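You operate a simulated robot arm through the tools that you are given. There is no shell and no other tool.

The job below is to be done with a simulated robot arm. You get a single attempt, and the scene is never put back.

TASK
Put things in order on the island. At the end: the beige dust brush stands where the white bottle (marked "RINSE") stood; the green card (marked "WIFI") from the island stands on top of the grey flat carton (marked "GAMES"); the orange sponge from the island stands on top of the black knee pad; the white bottle from the island stands where the orange sponge stood; whatever was shut is shut again. Leave all else as you found it, and nothing knocked over.

Only the result counts: the job must be done as asked and must still hold three seconds after the hand-in. Knocking over, shifting, dropping, spilling or breaking anything else fails it.

THE ROBOT
A 6-joint arm with a two-finger parallel gripper, fixed in place. Base frame: the origin is on the floor under the middle of its stand, x ahead of it, y to its left, z up; the work surface is at about z = 80. Units: cm, degrees, N and s.
With the tool pointing down near the work surface it reaches from about 24 to 64 cm from the base axis. Its first joint turns from -66.0 to 66.0 degrees. Payload 2.7 kg.
The TCP is the grasp point between the finger pads, 2.3 cm short of the fingertips. In the tool frame z runs along the fingers and y along their closing line. Largest opening 9.4 cm; finger width 3.8, thickness 1; the body of the gripper, 5.4 by 9.6 cm, starts 3.9 cm behind the TCP.
Orientation is told as [roll, pitch, yaw] about the base's x, y, z axes, in that order, counted from this pose: with the fingers straight down and closing along the base's y, the tool's x points along the base's -x, its y along +y and its z along -z.

THE INTERFACE
- The arm moves only by the tool move_arm. Its argument "commands" is a list of rows, each a list of 3 entries, a list of its own where there are three numbers: the shift along the tool's x, y, z in cm, then the turn, a rotation vector about the tool's x, y, z in degrees, then the closure in counts, from 0 (fully open) to 255 (shut). In form: [[[tx, ty, tz], [rx, ry, rz], jaw], ...]. A call has 1 to 20 rows; each row is the pose to reach, as a shift and turn from the pose commanded when the call began, along the tool's axes at that moment. Each row takes 0.2 s and may step no farther than 5 cm and 8.6 degrees from the row before; otherwise, or with a gripper value out of range, the whole call is refused. A pose out of reach is approached as far as the arm can. The call stops where the force on the tool passes 40 N (or 10 N more than at its start, if that is more) or the arm is blocked; 0.2 s more then pass. Each finger travels about 4.5 cm/s and halts on what it meets, pressing with about 32 N; the grip force reading is that of the motor and also rises with nothing between the fingers. The clock runs only during rows and for 0.2 s after the last one: add rows that repeat a pose to give the fingers time. The reply holds the time, the measured pose of the TCP, the force on the tool along the base axes, the opening and the grip force, in the units named above and with some noise, with the torque about the TCP (base axes, N m) and any sound that the robot's microphone picked up.
- Cameras (640 x 400 px; columns grow to the right, rows downward): "scene" is fixed at [5.7, -39.66, 141.95]; the picture's right is [0.94, -0.35, 0.00], its down [-0.17, -0.45, -0.87] and it looks along [0.31, 0.82, -0.48] (base axes); focal length 315 px, centre (320, 200). "wrist" rides on the gripper at [8.6, 1.6, -7.4] in the tool frame; the picture's right is [-0.18, 0.98, 0.00], its down [-0.58, -0.11, -0.81] and it looks along [-0.79, -0.15, 0.59] (tool axes); focal length 243 px, centre (320, 200).
- grab_frame(camera): a new picture of that camera. No time passes.
- probe_pixels(camera, pixels): for up to 12 pixels [column, row] of the newest picture of that camera ("zoom" is the newest enlarged one), the place [x, y, z] in the base frame of the surface seen there, good to about 0.3 cm, but the place of the scene camera against the robot may be out by one fixed shift of up to 2.5 cm in any direction. No time passes.
- zoom(camera, box): a new picture of the part [left, top, right, bottom] of that camera's present view, enlarged. No time passes.
- sign_off(): hands the job in; it is judged then, once.

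Unless the task says otherwise, let go and move clear before handing in.

The tools are called after ">>>" as name(argument=value, ...) on one line, values as JSON. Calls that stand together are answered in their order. move_arm: Moves the arm, as the interface text tells. Its arguments: {"type":"object","properties":{"commands":{"type":"array","items":{"type":"array"}}},"required":["commands"]} The other tools are called the same way: grab_frame (camera) takes a picture; probe_pixels (camera, pixels) gives the place of the surface under pixels of a picture; zoom (camera, box) takes an enlarged picture of a part of a camera's view; sign_off () hands the job in.

At the start:

```text
time: 0.0
ee_pos: [30.31, 26.19, 109.36]
ee_rot: [0.1, 0.0, 0.0]
contact_force: [0.0, -0.1, -1.4]
ft_torque: [-0.04, 0.0, 0.01]
gripper_width: 9.37
grasp_force: 0.0
```

scene: 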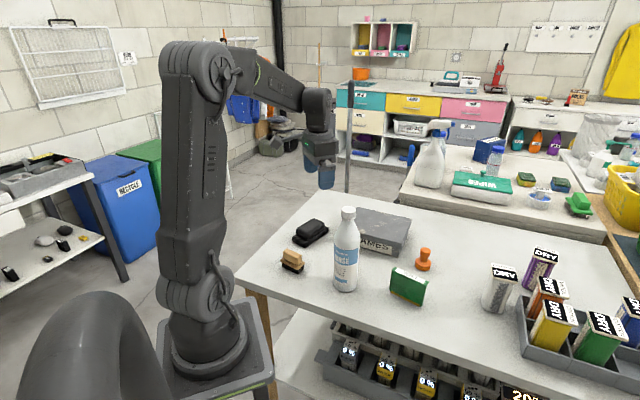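
wrist: 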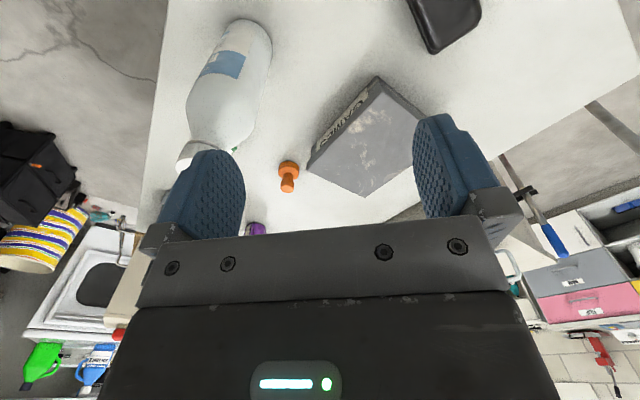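

The scene picture shows the white bottle near (346,250), a brush near (292,262), a black pad near (310,232), a grey carton near (375,235), a green item near (408,287), and an orange item near (424,260). I'll zoom in to identify each item before moving.

>>> zoom(camera="scene", box=[260, 190, 460, 315])

>>> zoom(camera="scene", box=[440, 220, 640, 345])

>>> zoom(camera="scene", box=[400, 100, 640, 250])

```text
3.20 times, centred on (360, 252) of scene
```

zoom: 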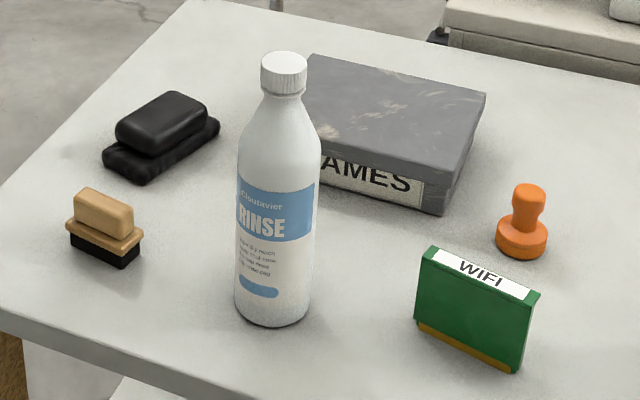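

```text
3.20 times, centred on (540, 282) of scene
```

zoom: 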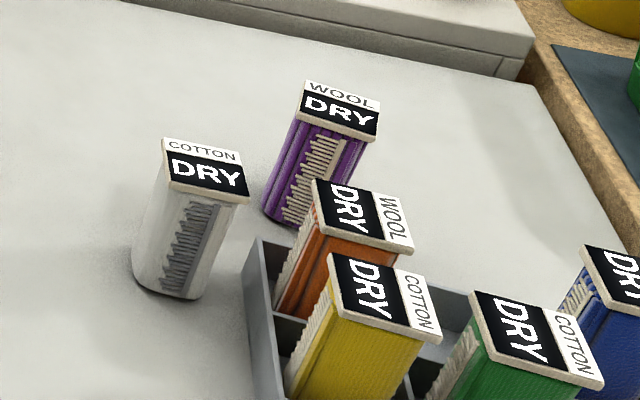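

```text
2.67 times, centred on (520, 175) of scene
```

zoom: 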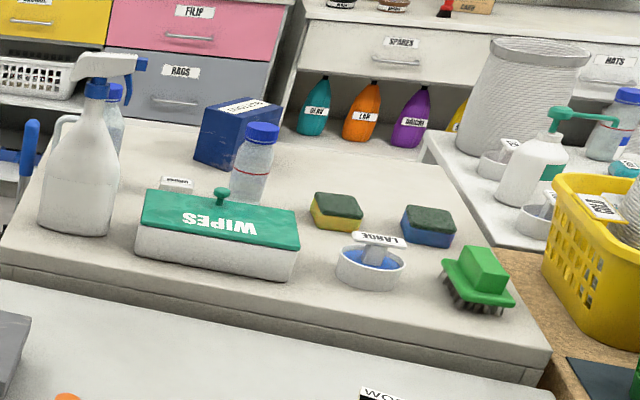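

The zoom shows the beige brush, the black pad (a block on a base), the RINSE bottle, the GAMES carton, the upright WIFI card and an orange knob-shaped piece. I'll probe their positions from the scene camera and from the wrist camera.

>>> zoom(camera="scene", box=[260, 190, 460, 315])

>>> grab_frame(camera="wrist")

```text
3.20 times, centred on (360, 252) of scene
```

zoom: 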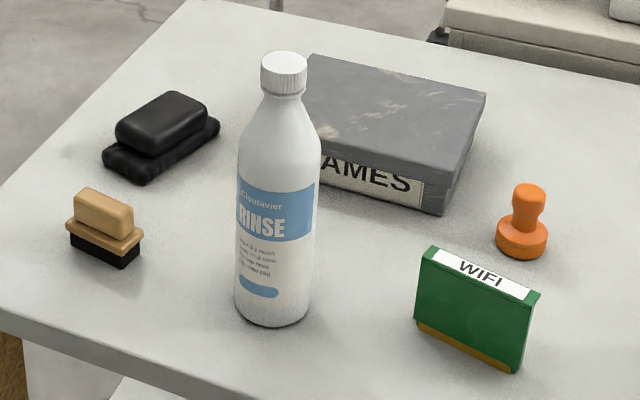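

```text
taken
```

wrist: 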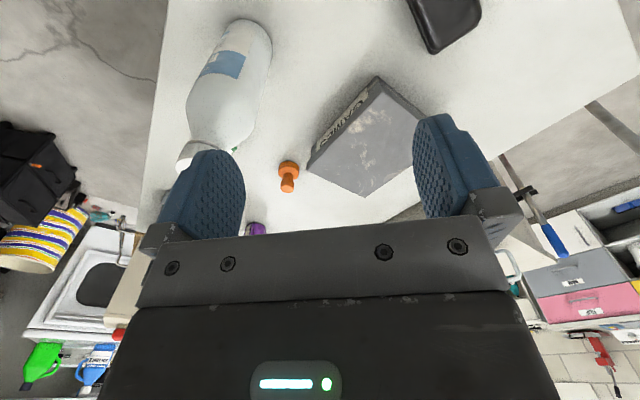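

The wrist picture (upside-down view) shows the bottle (230,80), orange piece (288,175) and carton (365,140). I'll probe matching points in both cameras to find the scene camera's shift.

>>> probe_pixels(camera="zoom", pixels=[[285, 60], [273, 300], [528, 192], [520, 240], [485, 268], [470, 330], [103, 205], [100, 245], [165, 112], [130, 165], [486, 95], [312, 58]])

>>> probe_pixels(camera="wrist", pixels=[[288, 168], [287, 185], [376, 77], [309, 165], [363, 195], [420, 115], [205, 155], [230, 80], [440, 20], [300, 60], [427, 50], [260, 229]])

```text
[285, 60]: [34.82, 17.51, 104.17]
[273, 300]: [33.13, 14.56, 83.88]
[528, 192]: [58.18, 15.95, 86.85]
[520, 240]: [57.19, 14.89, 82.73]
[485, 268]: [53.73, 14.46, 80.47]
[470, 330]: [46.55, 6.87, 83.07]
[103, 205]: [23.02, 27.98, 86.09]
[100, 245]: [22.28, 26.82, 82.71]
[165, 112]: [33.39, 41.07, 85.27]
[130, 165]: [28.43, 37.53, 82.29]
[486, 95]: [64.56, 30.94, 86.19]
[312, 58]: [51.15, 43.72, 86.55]
```

```text
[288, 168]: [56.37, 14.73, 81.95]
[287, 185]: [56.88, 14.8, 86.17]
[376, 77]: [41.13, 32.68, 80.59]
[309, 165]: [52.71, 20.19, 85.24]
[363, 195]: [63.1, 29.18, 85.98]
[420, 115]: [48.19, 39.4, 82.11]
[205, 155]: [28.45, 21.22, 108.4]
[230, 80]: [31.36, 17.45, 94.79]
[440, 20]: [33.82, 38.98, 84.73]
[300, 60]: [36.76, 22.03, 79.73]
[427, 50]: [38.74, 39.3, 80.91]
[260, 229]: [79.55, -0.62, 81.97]
```

The two cameras disagree by roughly (+1.4, +1.3, +0.6), e.g. the orange top is [58.2,16.0,86.9] in scene and [56.9,14.8,86.2] in wrist. I'll zoom in on both views for sharper calibration points.

>>> zoom(camera="wrist", box=[240, 60, 440, 210])

>>> zoom(camera="scene", box=[340, 200, 440, 262])

>>> zoom(camera="scene", box=[270, 200, 350, 280])

```text
2.67 times, centred on (340, 135) of wrist
```

zoom: 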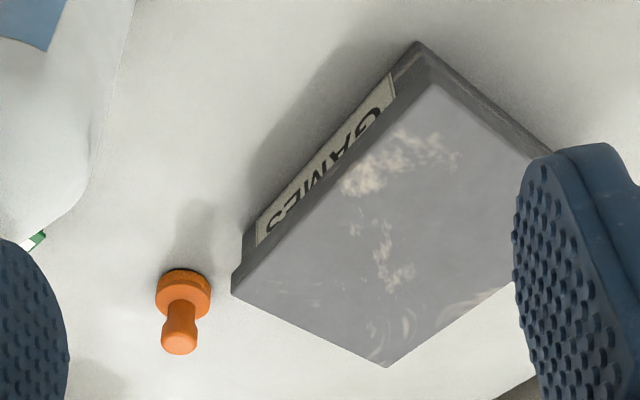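

```text
6.40 times, centred on (390, 231) of scene
```

zoom: 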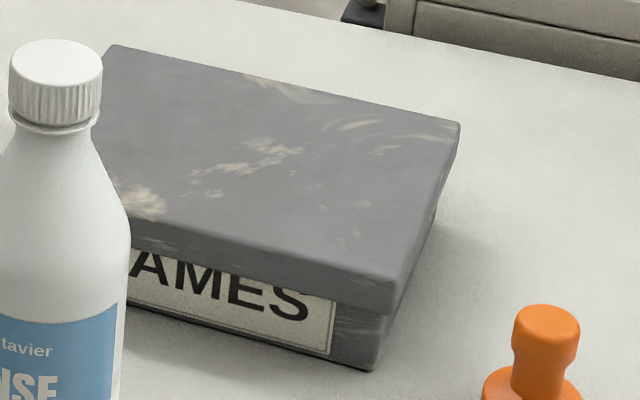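

```text
5.00 times, centred on (310, 240) of scene
```

zoom: 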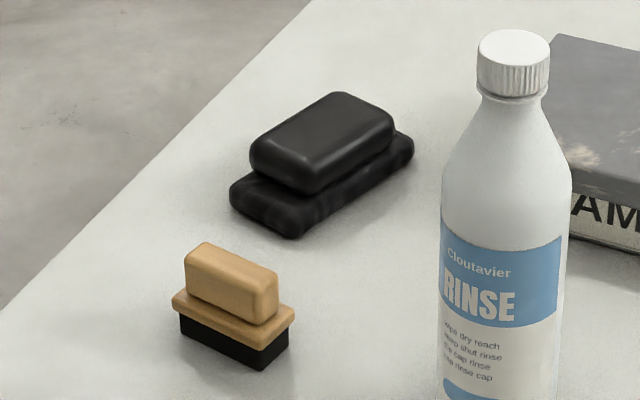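

The last zoom shows the brush (handle 190-278, 243-325) and the pad (upper block 250-395, 92-195). I'll probe their corners in this zoom.

>>> probe_pixels(camera="zoom", pixels=[[195, 250], [268, 275], [230, 265], [215, 255], [245, 275], [180, 302], [260, 328], [345, 100], [385, 122], [265, 150], [305, 175], [325, 135]])

>>> probe_pixels(camera="wrist", pixels=[[430, 25], [465, 15], [445, 5], [288, 165], [286, 188], [290, 195], [345, 150], [380, 130], [350, 180], [320, 165], [376, 92], [362, 192]])

```text
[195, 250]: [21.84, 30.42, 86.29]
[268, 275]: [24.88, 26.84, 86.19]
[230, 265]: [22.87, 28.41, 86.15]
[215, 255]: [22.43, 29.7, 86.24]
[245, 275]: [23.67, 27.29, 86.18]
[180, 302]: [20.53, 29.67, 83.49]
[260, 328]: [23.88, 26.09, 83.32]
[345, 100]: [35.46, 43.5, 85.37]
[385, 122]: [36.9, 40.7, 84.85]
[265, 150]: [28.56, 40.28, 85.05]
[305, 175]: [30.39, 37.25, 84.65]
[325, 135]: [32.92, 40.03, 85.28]
```

```text
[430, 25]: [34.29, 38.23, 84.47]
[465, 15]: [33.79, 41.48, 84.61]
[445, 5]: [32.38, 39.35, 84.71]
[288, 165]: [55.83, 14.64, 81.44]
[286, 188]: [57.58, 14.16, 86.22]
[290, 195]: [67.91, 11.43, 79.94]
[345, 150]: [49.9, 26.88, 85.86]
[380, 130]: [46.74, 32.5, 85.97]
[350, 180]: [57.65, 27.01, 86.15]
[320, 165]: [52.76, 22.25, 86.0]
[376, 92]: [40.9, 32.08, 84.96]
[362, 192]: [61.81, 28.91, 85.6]
```

The brush handle top is about (22,27) along a −50° line, the pad top about (31.5,39) at z≈84.7, and the orange piece about (56.5,14.5) with its top at z≈86.2. I'll move the open hand high over the orange piece and look at it from the wrist.

>>> move_arm(commands=[[[-3.74, -1.67, 0], [0, 0, 0], 0], [[-7.49, -3.34, 0], [0, 0, 0], 0], [[-11.23, -5.01, 0], [0, 0, 0], 0], [[-14.97, -6.69, 0], [0, 0, 0], 0], [[-18.71, -8.36, 0], [0, 0, 0], 0], [[-22.46, -10.03, 0], [0, 0, 0], 0], [[-26.2, -11.7, 0], [0, 0, 0], 0], [[-26.2, -11.7, 4], [0, 0, 0], 0], [[-26.2, -11.7, 8], [0, 0, 0], 0], [[-26.2, -11.7, 11.4], [0, 0, 0], 0]])

>>> grab_frame(camera="wrist")

>>> grab_frame(camera="scene")

```text
time: 2.2
ee_pos: [56.34, 14.36, 97.98]
ee_rot: [0.0, 0.1, 0.0]
contact_force: [0.4, 0.1, 0.1]
ft_torque: [-0.01, 0.0, 0.0]
gripper_width: 9.39
grasp_force: 0.1
```

```text
taken
```

wrist: 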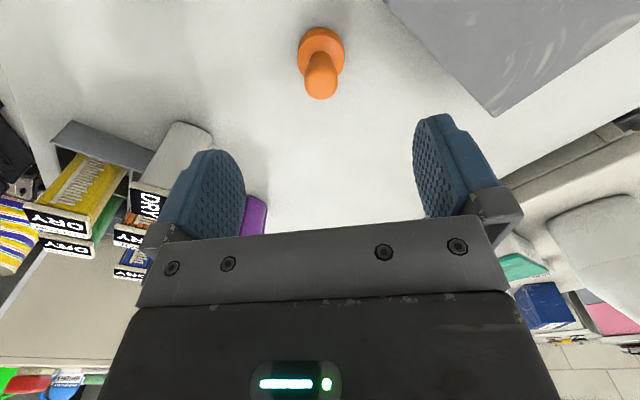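

```text
taken
```

scene: 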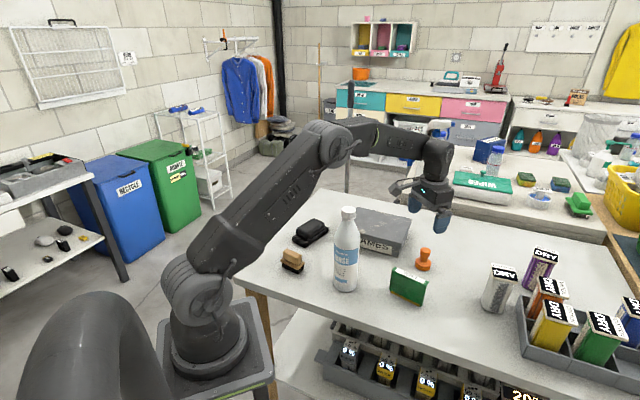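

The orange piece is now at (320,65) in the wrist picture, almost straight below the tool. I'll zoom and probe it to get its centre.

>>> zoom(camera="wrist", box=[270, 10, 370, 110])

>>> probe_pixels(camera="wrist", pixels=[[321, 60], [321, 80], [310, 68], [333, 68], [303, 40], [340, 40], [320, 32], [320, 92], [299, 52], [344, 52], [280, 60], [360, 60]])

```text
4.00 times, centred on (320, 60) of wrist
```

zoom: 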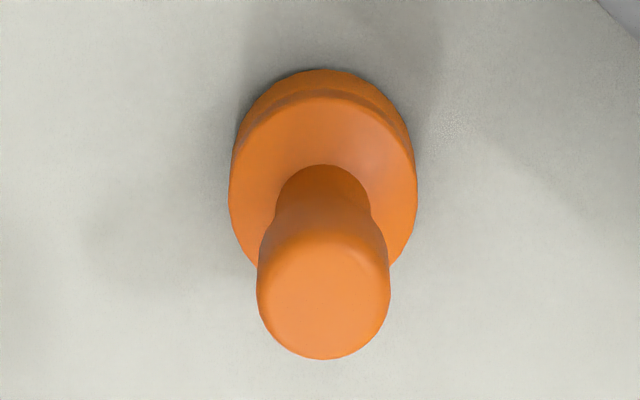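

```text
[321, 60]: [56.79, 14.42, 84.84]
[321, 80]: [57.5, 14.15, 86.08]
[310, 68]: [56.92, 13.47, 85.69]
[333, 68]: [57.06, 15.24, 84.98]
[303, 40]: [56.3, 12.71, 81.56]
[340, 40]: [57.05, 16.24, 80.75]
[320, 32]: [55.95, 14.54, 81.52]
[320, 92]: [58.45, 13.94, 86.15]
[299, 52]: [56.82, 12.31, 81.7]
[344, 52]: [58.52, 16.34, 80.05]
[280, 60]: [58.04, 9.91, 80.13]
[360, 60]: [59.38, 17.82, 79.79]
```

The knob's top face is centred near (321,84) and the disc near (320,48), so the piece's axis is about (57.65, 14.25), with the disc top near z=82. I'll go down to z≈84.9 with the jaw half-closed so the fingertips stay above the disc.

>>> move_arm(commands=[[[-1.3, -0.1, 0], [0, 0, 0], 60], [[-1.3, -0.1, 4.5], [0, 0, 0], 90], [[-1.3, -0.1, 9], [0, 0, 0], 90], [[-1.3, -0.1, 11.5], [0, 0, 0], 90], [[-1.3, -0.1, 13.1], [0, 0, 0], 90], [[-1.3, -0.1, 13.1], [0, 0, 0], 90]])

>>> grab_frame(camera="wrist")

>>> zoom(camera="scene", box=[380, 200, 480, 300])

```text
time: 3.6
ee_pos: [57.74, 14.13, 84.86]
ee_rot: [-0.1, 0.0, 0.1]
contact_force: [0.4, -0.9, -0.1]
ft_torque: [-0.04, -0.01, -0.01]
gripper_width: 6.07
grasp_force: 0.0
```

```text
taken
```

wrist: 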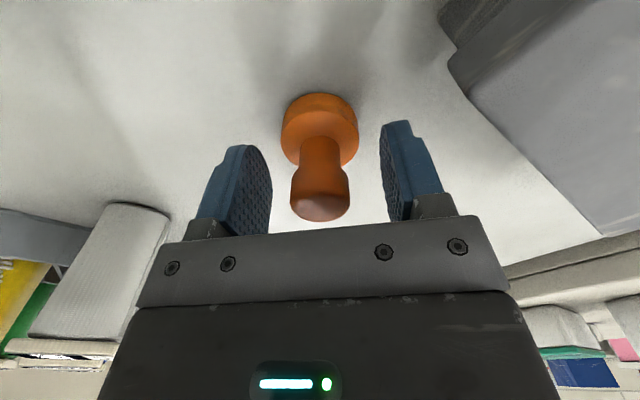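

```text
4.00 times, centred on (430, 250) of scene
```

zoom: 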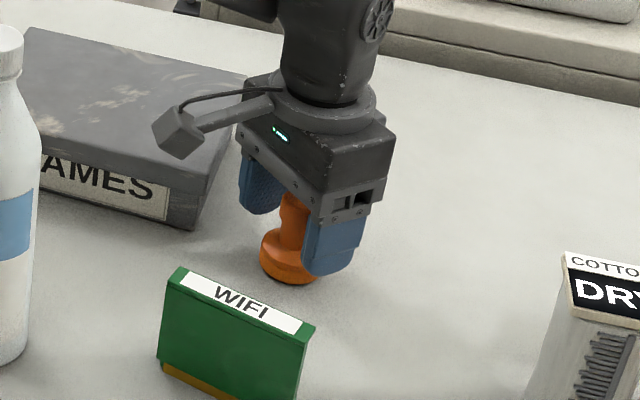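

The knob at (320,190) sits midway between the pads. I'll probe the disc once more for its exact place, and then close.

>>> probe_pixels(camera="wrist", pixels=[[284, 125], [355, 125], [320, 96], [320, 185], [320, 200], [320, 130], [294, 190], [345, 190]])

>>> move_arm(commands=[[[0, 0, 0], [0, 0, 0], 150], [[0, 0, 0], [0, 0, 0], 200], [[0, 0, 0], [0, 0, 0], 230], [[0, 0, 0], [0, 0, 0], 255], [[0, 0, 0], [0, 0, 0], 255], [[0, 0, 0], [0, 0, 0], 255]])

```text
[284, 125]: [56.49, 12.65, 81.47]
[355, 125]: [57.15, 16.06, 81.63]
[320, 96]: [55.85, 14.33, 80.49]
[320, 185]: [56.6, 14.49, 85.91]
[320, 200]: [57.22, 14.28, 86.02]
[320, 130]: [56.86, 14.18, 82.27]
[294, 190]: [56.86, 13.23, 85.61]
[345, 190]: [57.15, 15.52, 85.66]
```

```text
time: 5.0
ee_pos: [57.79, 14.19, 84.93]
ee_rot: [-0.1, 0.0, 0.1]
contact_force: [0.1, 0.0, 0.4]
ft_torque: [-0.06, 0.02, -0.02]
gripper_width: 2.57
grasp_force: 31.7
```

The grip reads 2.57 cm at 31.7 N, so the knob is held. I'll lift it straight up to z≈100 and carry it toward the pad, passing well clear of the bottle.

>>> move_arm(commands=[[[0, 0, -2], [0, 0, 0], 255], [[0, 0, -6], [0, 0, 0], 255], [[0, 0, -10.5], [0, 0, 0], 255], [[0, 0, -15], [0, 0, 0], 255], [[3.3, 3.1, -15], [0, 0, 0], 255], [[6.6, 6.2, -15], [0, 0, 0], 255], [[9.9, 9.3, -15], [0, 0, 0], 255], [[13.2, 12.5, -15], [0, 0, 0], 255], [[16.4, 15.6, -15], [0, 0, 0], 255], [[19.7, 18.7, -15], [0, 0, 0], 255], [[23.0, 21.8, -15], [0, 0, 0], 255], [[26.2, 24.9, -15], [0, 0, 0], 255]])

>>> grab_frame(camera="wrist")

>>> grab_frame(camera="scene")

```text
time: 7.6
ee_pos: [31.48, 39.34, 99.62]
ee_rot: [0.0, 0.0, 0.0]
contact_force: [-0.2, -0.4, -0.7]
ft_torque: [-0.01, 0.04, 0.03]
gripper_width: 2.6
grasp_force: 32.1
```

```text
taken
```

wrist: 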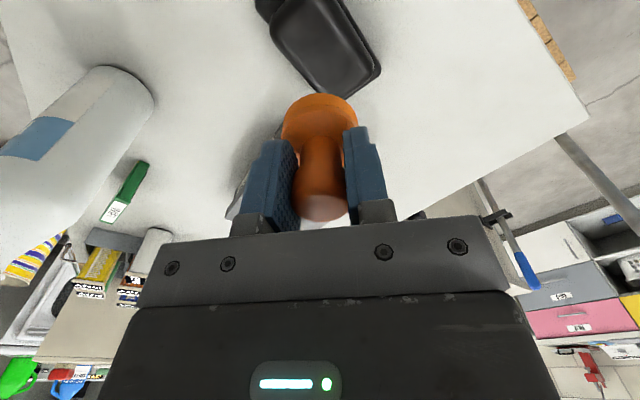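

```text
taken
```

scene: 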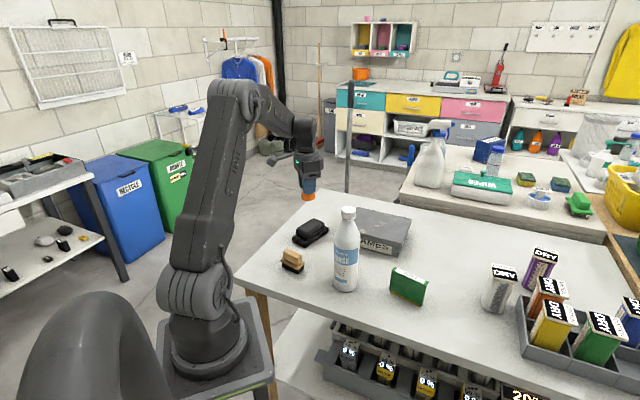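

The sponge is held, and the pad's top shows at (270-370, 0-95) in the wrist picture. I'll probe the pad to find its top centre.

>>> zoom(camera="wrist", box=[240, 0, 400, 100])

>>> probe_pixels(camera="wrist", pixels=[[275, 20], [300, 25], [320, 40], [340, 60], [330, 8], [290, 10], [310, 75], [360, 55], [345, 90], [370, 80], [325, 20], [305, 50]])

```text
4.00 times, centred on (320, 50) of wrist
```

zoom: 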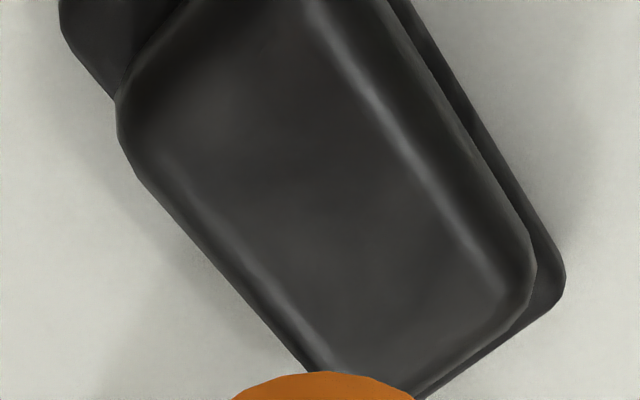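

```text
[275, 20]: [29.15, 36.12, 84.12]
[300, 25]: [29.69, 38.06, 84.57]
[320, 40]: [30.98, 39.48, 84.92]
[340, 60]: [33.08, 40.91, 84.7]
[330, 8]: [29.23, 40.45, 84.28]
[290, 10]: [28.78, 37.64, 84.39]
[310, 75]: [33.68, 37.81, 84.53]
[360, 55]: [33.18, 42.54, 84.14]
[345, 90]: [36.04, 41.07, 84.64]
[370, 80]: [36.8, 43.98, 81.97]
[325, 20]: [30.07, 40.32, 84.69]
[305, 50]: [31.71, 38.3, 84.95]
```

The pad's top is at z≈84.9 with its centre near (31.9,39.4). I'll shift 0.4 cm and lower the sponge to just above the pad.

>>> move_arm(commands=[[[-0.42, 0.06, 0], [0, 0, 0], 255], [[-0.42, 0.06, 4], [0, 0, 0], 255], [[-0.42, 0.06, 7.5], [0, 0, 0], 255], [[-0.42, 0.06, 8.8], [0, 0, 0], 255], [[-0.42, 0.06, 8.8], [0, 0, 0], 255]])

>>> zoom(camera="scene", box=[260, 180, 360, 280])

>>> grab_frame(camera="wrist")

```text
time: 8.8
ee_pos: [32.25, 39.21, 91.02]
ee_rot: [0.0, -0.1, 0.0]
contact_force: [0.3, -0.4, -0.3]
ft_torque: [0.04, 0.0, 0.0]
gripper_width: 2.58
grasp_force: 32.4
```

```text
4.00 times, centred on (310, 230) of scene
```

zoom: 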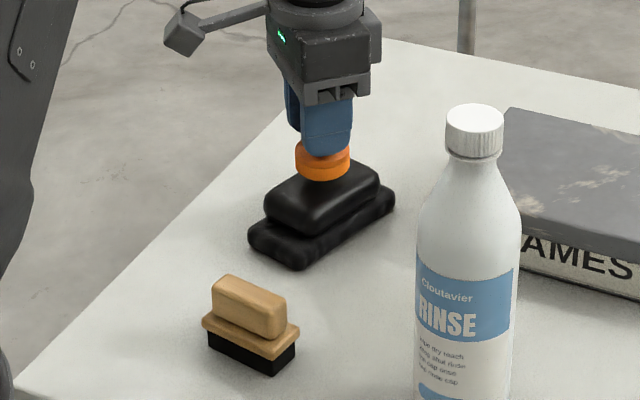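

```text
taken
```

wrist: 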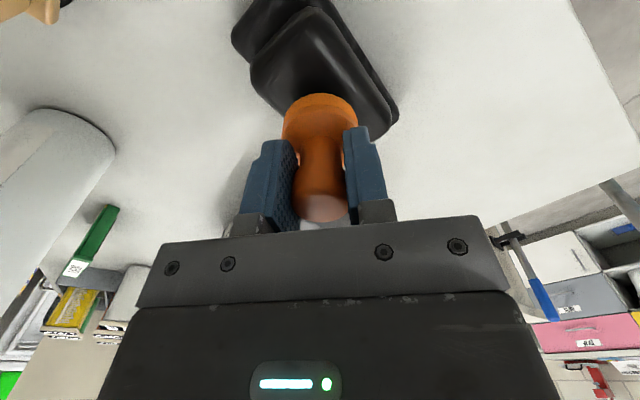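

The sponge hovers about 1 cm above the pad. I'll zoom in with the wrist camera to check that the disc lies wholly over the top.

>>> zoom(camera="wrist", box=[220, 0, 420, 150])

>>> probe_pixels(camera="wrist", pixels=[[252, 60], [260, 85], [270, 100], [278, 110], [300, 25], [300, 80], [330, 35], [350, 70], [378, 110], [370, 125], [362, 135], [272, 60]])

```text
2.67 times, centred on (320, 75) of wrist
```

zoom: 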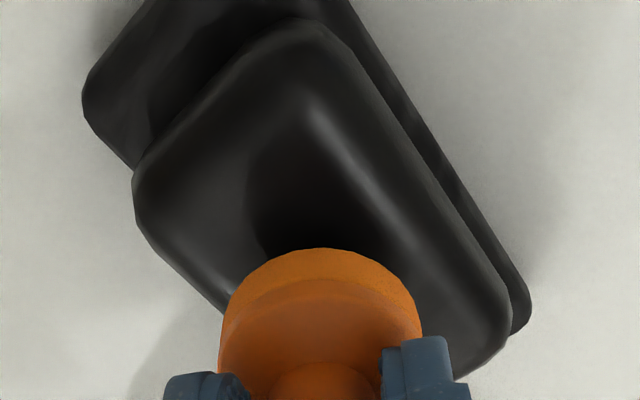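

```text
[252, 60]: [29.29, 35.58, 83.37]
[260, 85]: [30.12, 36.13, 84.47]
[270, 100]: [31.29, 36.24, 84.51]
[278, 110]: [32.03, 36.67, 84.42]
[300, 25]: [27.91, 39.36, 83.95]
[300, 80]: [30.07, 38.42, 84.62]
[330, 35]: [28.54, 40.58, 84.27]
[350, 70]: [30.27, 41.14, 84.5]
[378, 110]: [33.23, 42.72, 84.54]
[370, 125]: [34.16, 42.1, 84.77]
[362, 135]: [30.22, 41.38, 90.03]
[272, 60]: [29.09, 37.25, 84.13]
```

The pad's top spans about 5 cm across, and the disc (radius 2.1) sits over its middle. I'll nudge +0.2 in y and lower in small steps until the force shows contact.

>>> move_arm(commands=[[[0, 0.2, 0.3], [0, 0, 0], 255], [[0, 0.2, 0.6], [0, 0, 0], 255], [[0, 0.2, 0.8], [0, 0, 0], 255], [[0, 0.2, 0.8], [0, 0, 0], 255]])

```text
time: 9.8
ee_pos: [32.1, 39.38, 90.17]
ee_rot: [0.0, -0.1, 0.1]
contact_force: [0.0, 0.7, -0.5]
ft_torque: [0.01, -0.01, -0.02]
gripper_width: 2.6
grasp_force: 32.4
```

No contact yet at z=90.17 (force about 0). I'll lower in 0.1 cm steps.

>>> move_arm(commands=[[[0, 0, 0.1], [0, 0, 0], 255], [[0, 0, 0.2], [0, 0, 0], 255], [[0, 0, 0.2], [0, 0, 0], 255]])

```text
time: 10.6
ee_pos: [32.04, 39.5, 90.03]
ee_rot: [0.0, 0.0, 0.1]
contact_force: [-0.4, -0.5, -0.7]
ft_torque: [-0.01, 0.01, 0.01]
gripper_width: 2.58
grasp_force: 31.6
```

>>> move_arm(commands=[[[0, 0, 0.1], [0, 0, 0], 255], [[0, 0, 0.2], [0, 0, 0], 255], [[0, 0, 0.2], [0, 0, 0], 255]])

>>> zoom(camera="scene", box=[280, 190, 340, 250])

```text
time: 11.4
ee_pos: [31.95, 39.4, 89.81]
ee_rot: [0.0, 0.0, 0.0]
contact_force: [-0.2, -0.1, -0.5]
ft_torque: [0.0, -0.04, 0.0]
gripper_width: 2.57
grasp_force: 32.1
```

```text
6.67 times, centred on (310, 220) of scene
```

zoom: 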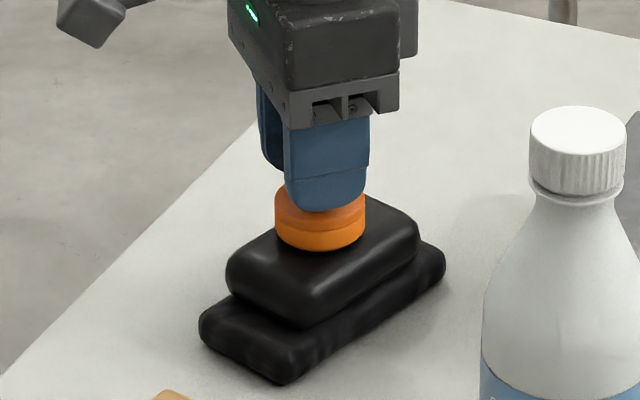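

There's still no force at z=89.81, although the disc looks nearly down. I'll keep going in fine steps.

>>> move_arm(commands=[[[0, 0, 0.08], [0, 0, 0], 255], [[0, 0, 0.16], [0, 0, 0], 255], [[0, 0, 0.16], [0, 0, 0], 255]])

```text
time: 12.2
ee_pos: [31.9, 39.43, 89.72]
ee_rot: [0.0, 0.0, -0.1]
contact_force: [-0.2, 0.4, -0.3]
ft_torque: [-0.06, -0.03, -0.01]
gripper_width: 2.56
grasp_force: 31.8
```

>>> move_arm(commands=[[[0, 0, 0.08], [0, 0, 0], 255], [[0, 0, 0.16], [0, 0, 0], 255], [[0, 0, 0.16], [0, 0, 0], 255]])

```text
time: 13.0
ee_pos: [32.02, 39.55, 89.61]
ee_rot: [0.1, -0.1, 0.1]
contact_force: [-2.0, -0.7, 12.9]
ft_torque: [0.01, 0.07, 0.04]
gripper_width: 2.56
grasp_force: 31.9
```

Contact: 12.9 N upward at z≈89.6. I'll open gently to about 6 cm and then lift straight up.

>>> move_arm(commands=[[[0, 0, -0.06], [0, 0, 0], 255], [[0, 0, -0.06], [0, 0, 0], 170], [[0, 0, -0.06], [0, 0, 0], 130], [[0, 0, -0.06], [0, 0, 0], 90], [[0, 0, -0.06], [0, 0, 0], 90], [[0, 0, -3], [0, 0, 0], 90], [[0, 0, -7], [0, 0, 0], 90], [[0, 0, -11], [0, 0, 0], 90]])

>>> grab_frame(camera="wrist")

>>> zoom(camera="scene", box=[260, 180, 360, 280])

```text
time: 14.8
ee_pos: [31.74, 39.35, 100.62]
ee_rot: [0.0, 0.0, -0.1]
contact_force: [0.3, 0.0, 0.5]
ft_torque: [-0.01, 0.01, -0.01]
gripper_width: 6.09
grasp_force: 0.1
```

```text
taken
```

wrist: 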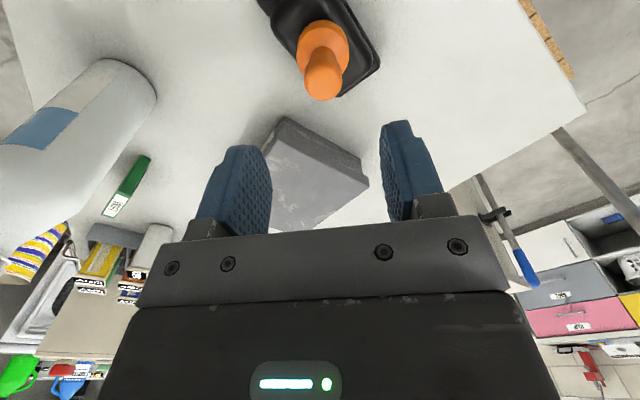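

```text
4.00 times, centred on (310, 230) of scene
```

zoom: 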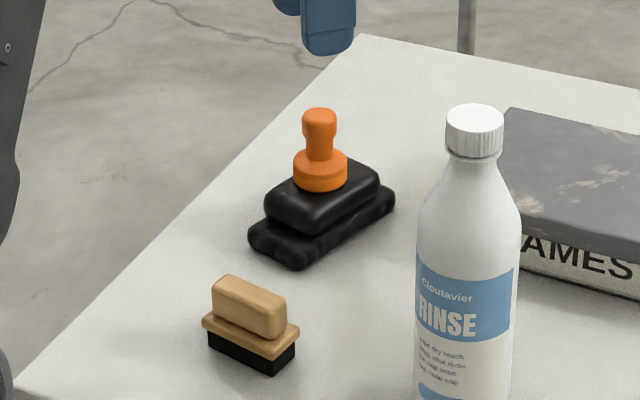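

The sponge now stands on the pad (zoom 320,150). I'll rise to z≈114 and move over the bottle cap to look down at it.

>>> move_arm(commands=[[[0, 0, -4.5], [0, 0, 0], 60], [[0, 0, -9], [0, 0, 0], 0], [[0, 0, -13.4], [0, 0, 0], 0], [[-0.2, -3.9, -13.4], [0, 0, 0], 0], [[-0.4, -7.7, -13.4], [0, 0, 0], 0], [[-0.7, -11.6, -13.4], [0, 0, 0], 0], [[-0.9, -15.4, -13.4], [0, 0, 0], 0], [[-1.1, -19.3, -13.4], [0, 0, 0], 0], [[-1.3, -23.1, -13.4], [0, 0, 0], 0], [[-1.3, -23.1, -13.4], [0, 0, 0], 0]])

>>> grab_frame(camera="wrist")

>>> grab_frame(camera="scene")

```text
time: 17.0
ee_pos: [33.4, 16.39, 113.89]
ee_rot: [0.0, -0.1, 0.0]
contact_force: [-0.2, 0.0, 1.1]
ft_torque: [0.03, 0.0, -0.01]
gripper_width: 9.41
grasp_force: 0.1
```

```text
taken
```

wrist: 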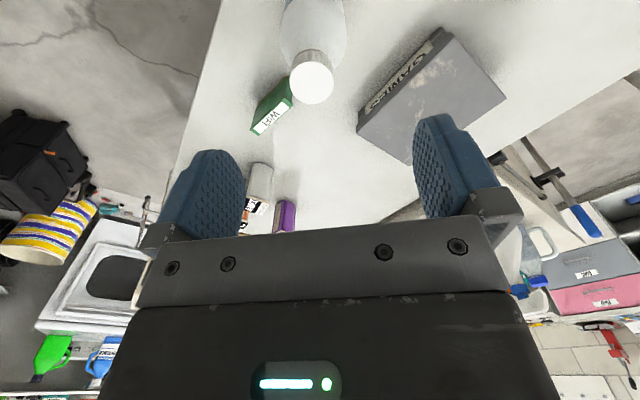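

```text
taken
```

scene: 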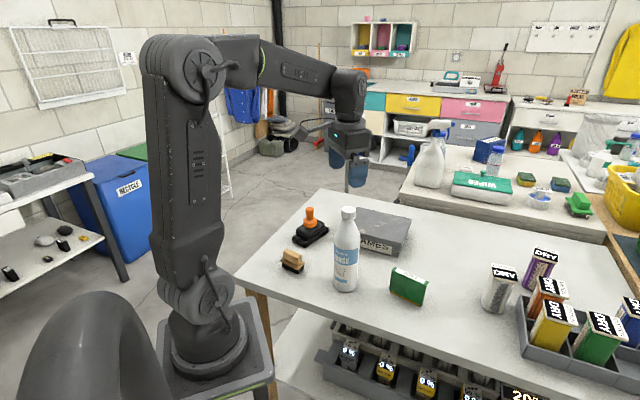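

The cap shows at (312,82) in the wrist picture. I'll zoom and probe its rim for the bottle's axis.

>>> zoom(camera="wrist", box=[240, 10, 400, 110])

>>> probe_pixels(camera="wrist", pixels=[[312, 66], [312, 84], [312, 100], [294, 84], [330, 84], [312, 75], [312, 30], [285, 15], [345, 15], [312, 5], [300, 84], [325, 84]])

```text
4.00 times, centred on (320, 60) of wrist
```

zoom: 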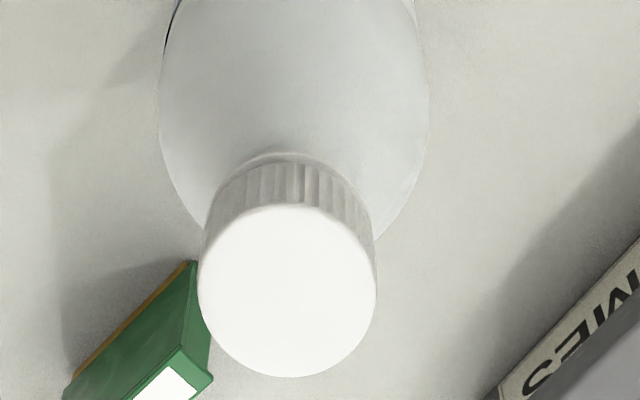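

```text
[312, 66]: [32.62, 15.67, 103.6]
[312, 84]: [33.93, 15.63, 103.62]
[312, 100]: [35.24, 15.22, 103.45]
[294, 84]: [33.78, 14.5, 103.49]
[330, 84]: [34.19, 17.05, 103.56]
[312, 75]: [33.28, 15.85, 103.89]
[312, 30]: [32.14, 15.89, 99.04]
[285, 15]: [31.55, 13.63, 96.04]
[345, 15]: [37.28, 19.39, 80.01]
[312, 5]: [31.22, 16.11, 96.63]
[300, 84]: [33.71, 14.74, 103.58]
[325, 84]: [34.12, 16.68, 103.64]
```

The cap circle is centred at wrist pixel (312,82.5), giving an axis of about (33.93, 15.77) with its top at z=103.6. I'll align and lower the open jaw around the cap to z≈102.6.

>>> move_arm(commands=[[[-0.5, -0.62, 0], [0, 0, 0], 0], [[-0.5, -0.62, 4], [0, 0, 0], 0], [[-0.5, -0.62, 7.5], [0, 0, 0], 60], [[-0.5, -0.62, 9.5], [0, 0, 0], 90], [[-0.5, -0.62, 11.2], [0, 0, 0], 90], [[-0.5, -0.62, 11.2], [0, 0, 0], 90]])

>>> grab_frame(camera="wrist")

>>> zoom(camera="scene", box=[300, 170, 400, 300])

```text
time: 18.4
ee_pos: [33.82, 15.89, 102.75]
ee_rot: [0.1, 0.0, 0.0]
contact_force: [-0.8, 0.7, -0.5]
ft_torque: [-0.01, -0.01, -0.01]
gripper_width: 6.09
grasp_force: 0.0
```

```text
taken
```

wrist: 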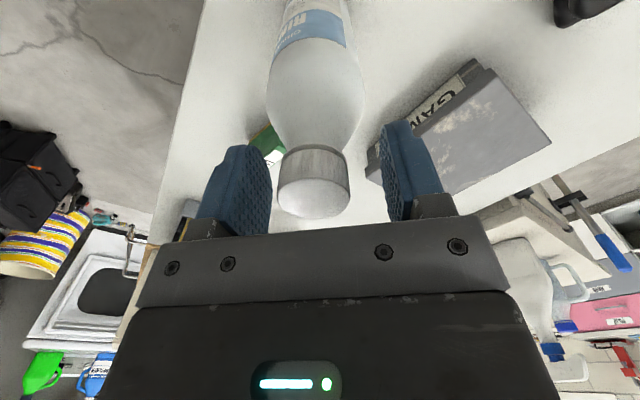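

```text
3.08 times, centred on (350, 235) of scene
```

zoom: 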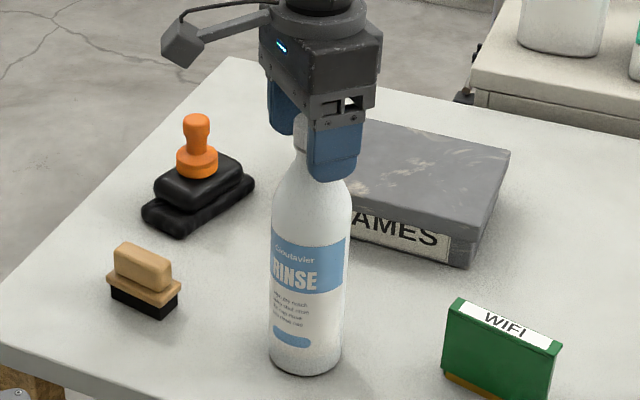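

The cap spans columns 277-350 (centre about 314), so it sits roughly 0.3 cm toward −y from the tool's centre line. I'll shift by that and check again before closing.

>>> move_arm(commands=[[[0, -0.27, 0], [0, 0, 0], 90], [[0, -0.27, 0], [0, 0, 0], 120], [[0, -0.27, 0], [0, 0, 0], 130]])

>>> zoom(camera="wrist", box=[220, 100, 420, 230])

```text
time: 19.2
ee_pos: [33.84, 15.47, 102.74]
ee_rot: [0.0, -0.1, 0.0]
contact_force: [0.2, 0.7, 0.2]
ft_torque: [-0.02, 0.02, 0.02]
gripper_width: 4.64
grasp_force: 0.0
```

```text
3.08 times, centred on (320, 165) of wrist
```

zoom: 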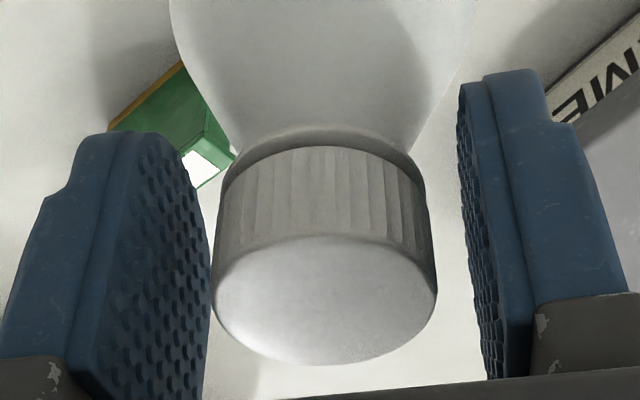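

The cap (zoom columns 214-438) is now centred between the pads. I'll close on it.

>>> move_arm(commands=[[[0, 0, 0], [0, 0, 0], 150], [[0, 0, 0], [0, 0, 0], 165], [[0, 0, 0], [0, 0, 0], 190], [[0, 0, 0], [0, 0, 0], 220], [[0, 0, 0], [0, 0, 0], 255], [[0, 0, 0], [0, 0, 0], 255], [[0, 0, 0], [0, 0, 0], 255]])

>>> zoom(camera="wrist", box=[220, 100, 420, 230])

```text
time: 20.8
ee_pos: [33.72, 15.52, 102.8]
ee_rot: [0.0, 0.0, 0.0]
contact_force: [-0.3, 0.7, -0.2]
ft_torque: [0.02, -0.01, 0.06]
gripper_width: 3.31
grasp_force: 31.8
```

```text
3.08 times, centred on (320, 165) of wrist
```

zoom: 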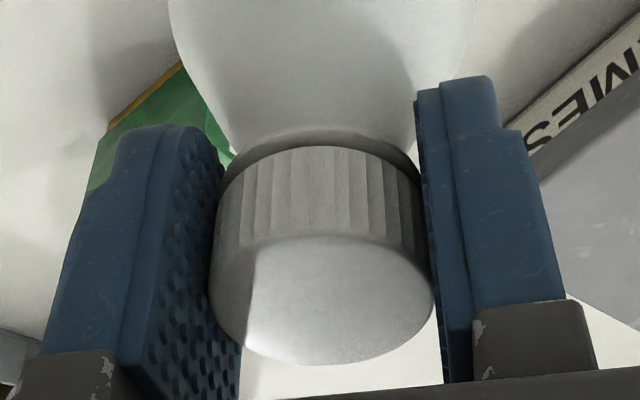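

The grip is 3.31 cm at 31.8 N on the cap, with the bottle axis at about (33.8, 15.5). I'll lift slowly at first to see that the bottle follows.

>>> move_arm(commands=[[[0, 0, -0.5], [0, 0, 0], 255], [[0, 0, -1.0], [0, 0, 0], 255], [[0, 0, -1.5], [0, 0, 0], 255], [[0, 0, -2.0], [0, 0, 0], 255], [[0, 0, -2.0], [0, 0, 0], 255]])

>>> zoom(camera="scene", box=[300, 170, 400, 300])

>>> zoom(camera="wrist", box=[220, 0, 420, 230])

```text
time: 22.0
ee_pos: [33.78, 15.51, 104.76]
ee_rot: [0.0, 0.0, 0.0]
contact_force: [-0.8, 0.5, -5.9]
ft_torque: [0.01, 0.05, -0.02]
gripper_width: 3.34
grasp_force: 32.3
```

```text
3.08 times, centred on (350, 235) of scene
```

zoom: 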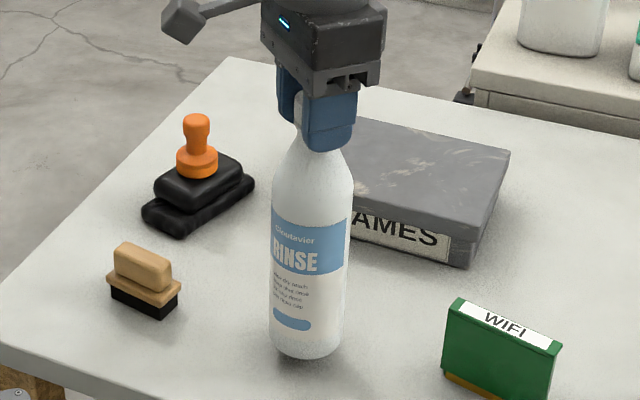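

```text
1.74 times, centred on (320, 115) of wrist
```

zoom: 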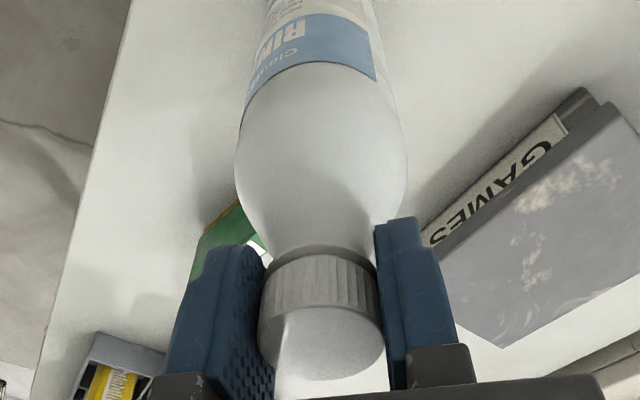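

The bottle hangs straight (about 6 N). I'll raise it another 7 cm and carry it gently at 2.4 cm per step to above the sponge's old place.

>>> move_arm(commands=[[[0, 0, -2], [0, 0, 0], 255], [[0, 0, -4.5], [0, 0, 0], 255], [[0, 0, -7], [0, 0, 0], 255], [[-1.2, -0.06, -7], [0, 0, 0], 255], [[-3.4, -0.18, -7], [0, 0, 0], 255], [[-5.8, -0.3, -7], [0, 0, 0], 255], [[-8.2, -0.43, -7], [0, 0, 0], 255], [[-10.6, -0.56, -7], [0, 0, 0], 255], [[-13.0, -0.68, -7], [0, 0, 0], 255], [[-15.4, -0.81, -7], [0, 0, 0], 255], [[-17.8, -0.94, -7], [0, 0, 0], 255], [[-20.2, -1.06, -7], [0, 0, 0], 255], [[-22.2, -1.17, -7], [0, 0, 0], 255], [[-23.4, -1.23, -7], [0, 0, 0], 255], [[-23.97, -1.26, -7], [0, 0, 0], 255], [[-23.97, -1.26, -7], [0, 0, 0], 255]])

>>> grab_frame(camera="scene")

>>> grab_frame(camera="wrist")

```text
time: 25.4
ee_pos: [57.75, 14.3, 111.68]
ee_rot: [0.0, 0.1, 0.0]
contact_force: [0.0, -0.6, -6.1]
ft_torque: [0.0, 0.01, 0.01]
gripper_width: 3.33
grasp_force: 31.5
```

```text
taken
```

scene: 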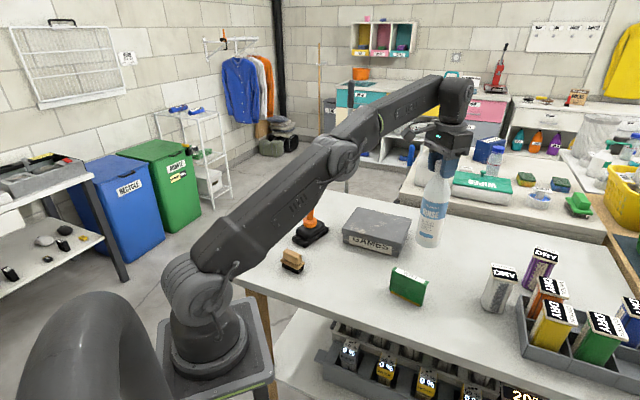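

```text
taken
```

wrist: 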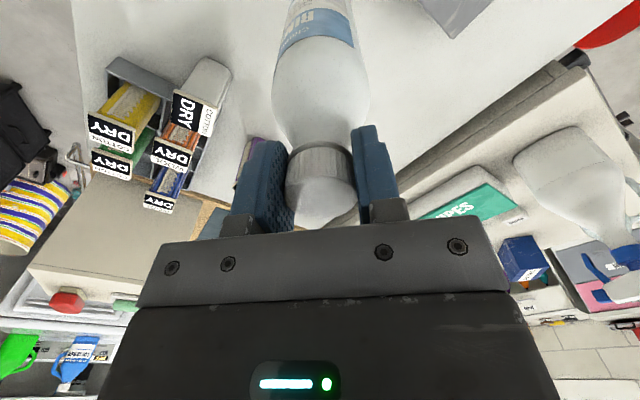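

The bottle hangs over (57.75,14.3), with nothing beneath it. I'll lower it 8.3 cm, and then go in fine steps until the table takes the weight.

>>> move_arm(commands=[[[0, 0, 1.5], [0, 0, 0], 255], [[0, 0, 3.5], [0, 0, 0], 255], [[0, 0, 5.5], [0, 0, 0], 255], [[0, 0, 7], [0, 0, 0], 255], [[0, 0, 8], [0, 0, 0], 255], [[0, 0, 8.3], [0, 0, 0], 255], [[0, 0, 8.3], [0, 0, 0], 255]])

>>> zoom(camera="scene", box=[370, 170, 500, 300])

```text
time: 27.0
ee_pos: [57.62, 14.25, 103.27]
ee_rot: [0.0, 0.1, 0.0]
contact_force: [0.2, -0.6, -5.8]
ft_torque: [0.03, 0.0, -0.01]
gripper_width: 3.28
grasp_force: 32.1
```

```text
3.08 times, centred on (435, 235) of scene
```

zoom: 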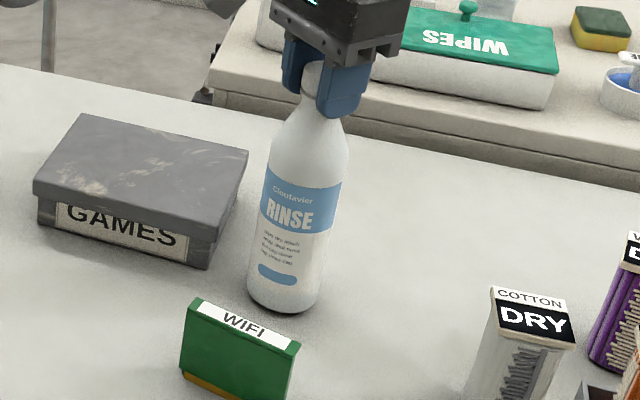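

>>> move_arm(commands=[[[0, 0, 0.1], [0, 0, 0], 255], [[0, 0, 0.2], [0, 0, 0], 255], [[0, 0, 0.3], [0, 0, 0], 255], [[0, 0, 0.3], [0, 0, 0], 255]])

```text
time: 28.0
ee_pos: [57.64, 14.23, 103.19]
ee_rot: [0.0, 0.1, 0.0]
contact_force: [-0.3, -0.3, -4.9]
ft_torque: [0.04, -0.02, -0.01]
gripper_width: 3.32
grasp_force: 32.2
```

The reading is still about −5 N, so the bottle is still hanging. I'll lower it a bit more.

>>> move_arm(commands=[[[0, 0, 0.1], [0, 0, 0], 255], [[0, 0, 0.2], [0, 0, 0], 255], [[0, 0, 0.2], [0, 0, 0], 255]])

```text
time: 28.8
ee_pos: [57.79, 14.23, 102.91]
ee_rot: [-0.1, 0.0, 0.0]
contact_force: [0.6, 0.4, -6.5]
ft_torque: [-0.01, -0.01, 0.0]
gripper_width: 3.29
grasp_force: 32.3
```

>>> move_arm(commands=[[[0, 0, 0.08], [0, 0, 0], 255], [[0, 0, 0.15], [0, 0, 0], 255], [[0, 0, 0.15], [0, 0, 0], 255]])

```text
time: 29.6
ee_pos: [57.84, 14.36, 102.75]
ee_rot: [0.1, -0.1, 0.0]
contact_force: [-1.8, -0.8, 1.0]
ft_torque: [-0.02, 0.1, 0.0]
gripper_width: 3.31
grasp_force: 32.1
```

The reading is now +1 N, so the table carries the bottle. I'll open the fingers gently and lift straight up.

>>> move_arm(commands=[[[0, 0, 0], [0, 0, 0], 160], [[0, 0, 0], [0, 0, 0], 140], [[0, 0, 0], [0, 0, 0], 110], [[0, 0, 0], [0, 0, 0], 90], [[0, 0, 0], [0, 0, 0], 90]])

>>> zoom(camera="wrist", box=[220, 100, 420, 230])

```text
time: 30.8
ee_pos: [57.73, 14.13, 102.75]
ee_rot: [0.0, 0.1, 0.0]
contact_force: [0.7, -0.7, -0.2]
ft_torque: [-0.02, -0.03, 0.0]
gripper_width: 6.06
grasp_force: 0.0
```

```text
3.08 times, centred on (320, 165) of wrist
```

zoom: 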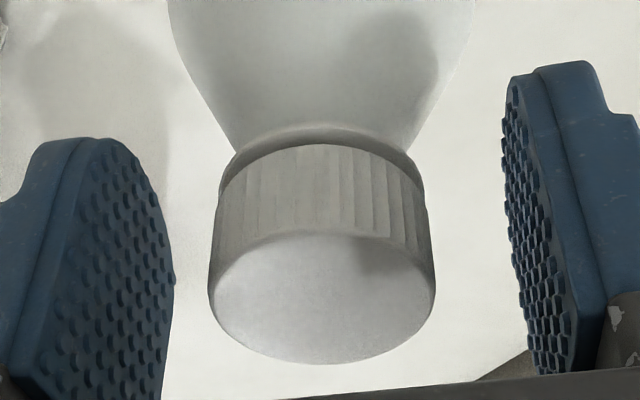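

The bottle stands free at the sponge's old place. I'll rise to z≈112, cross to above the brush, and turn the tool −50° on the way so that the fingers close across its handle.

>>> move_arm(commands=[[[0, 0, -4.5], [0, 0, 0], 90], [[0, 0, -9], [0, 0, 0], 90], [[3.98, 1.43, -9], [0, 0, 5.5], 60], [[7.96, 2.87, -9], [0, 0, 11], 30], [[11.93, 4.3, -9], [0, 0, 16.5], 0], [[15.91, 5.73, -9], [0, 0, 22], 0], [[19.89, 7.17, -9], [0, 0, 28], 0], [[23.87, 8.6, -9], [0, 0, 33.5], 0], [[27.84, 10.03, -9], [0, 0, 39], 0], [[31.82, 11.47, -9], [0, 0, 44.5], 0], [[35.8, 12.9, -9], [0, 0, 50], 0], [[35.8, 12.9, -4.5], [0, 0, 50], 0], [[35.8, 12.9, 0], [0, 0, 50], 0], [[35.8, 12.9, 0], [0, 0, 50], 0]])

>>> grab_frame(camera="wrist")

>>> grab_frame(camera="scene")

```text
time: 33.8
ee_pos: [21.89, 27.16, 102.89]
ee_rot: [-0.1, 0.0, -50.0]
contact_force: [-0.7, 1.0, -0.5]
ft_torque: [0.02, 0.01, 0.0]
gripper_width: 9.42
grasp_force: 0.1
```

```text
taken
```

wrist: 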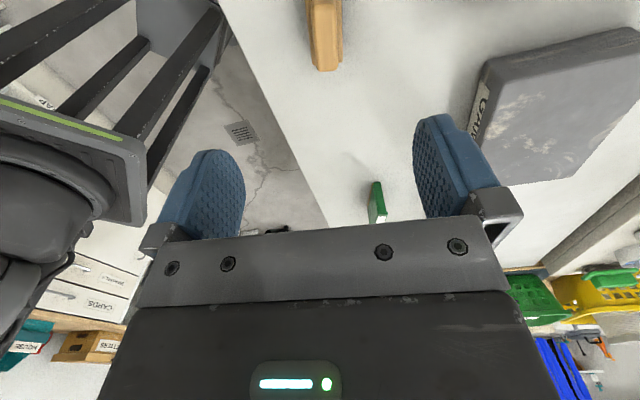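

```text
taken
```

scene: 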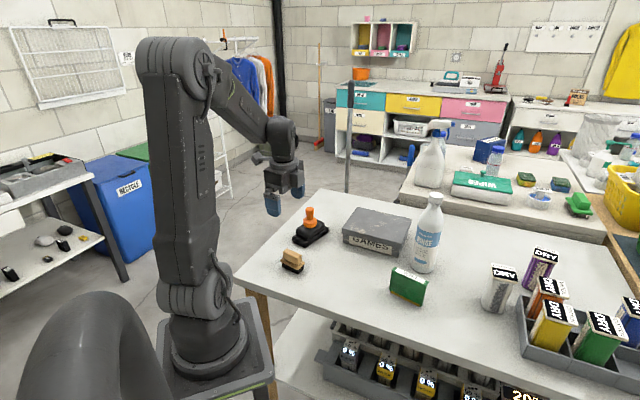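

The brush shows at (325,30) in the wrist picture, nearly lined up with the tool. I'll zoom and probe the handle.

>>> zoom(camera="wrist", box=[260, 0, 390, 90])

>>> probe_pixels(camera="wrist", pixels=[[316, 60], [335, 60], [314, 10], [334, 10], [325, 50], [325, 30], [324, 10], [326, 65], [308, 10], [341, 10], [309, 40], [341, 40]])

```text
4.44 times, centred on (325, 45) of wrist
```

zoom: 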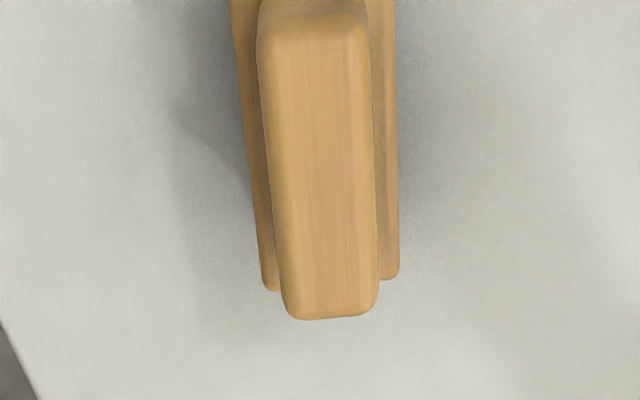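

```text
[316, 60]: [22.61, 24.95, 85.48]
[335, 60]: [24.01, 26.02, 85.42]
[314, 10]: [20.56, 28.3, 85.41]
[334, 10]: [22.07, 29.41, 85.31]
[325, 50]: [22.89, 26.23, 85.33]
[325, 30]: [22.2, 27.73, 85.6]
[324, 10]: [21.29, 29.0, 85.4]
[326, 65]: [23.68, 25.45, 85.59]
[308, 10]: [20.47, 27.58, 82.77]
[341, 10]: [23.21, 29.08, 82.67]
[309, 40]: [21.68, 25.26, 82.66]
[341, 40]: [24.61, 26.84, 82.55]
```

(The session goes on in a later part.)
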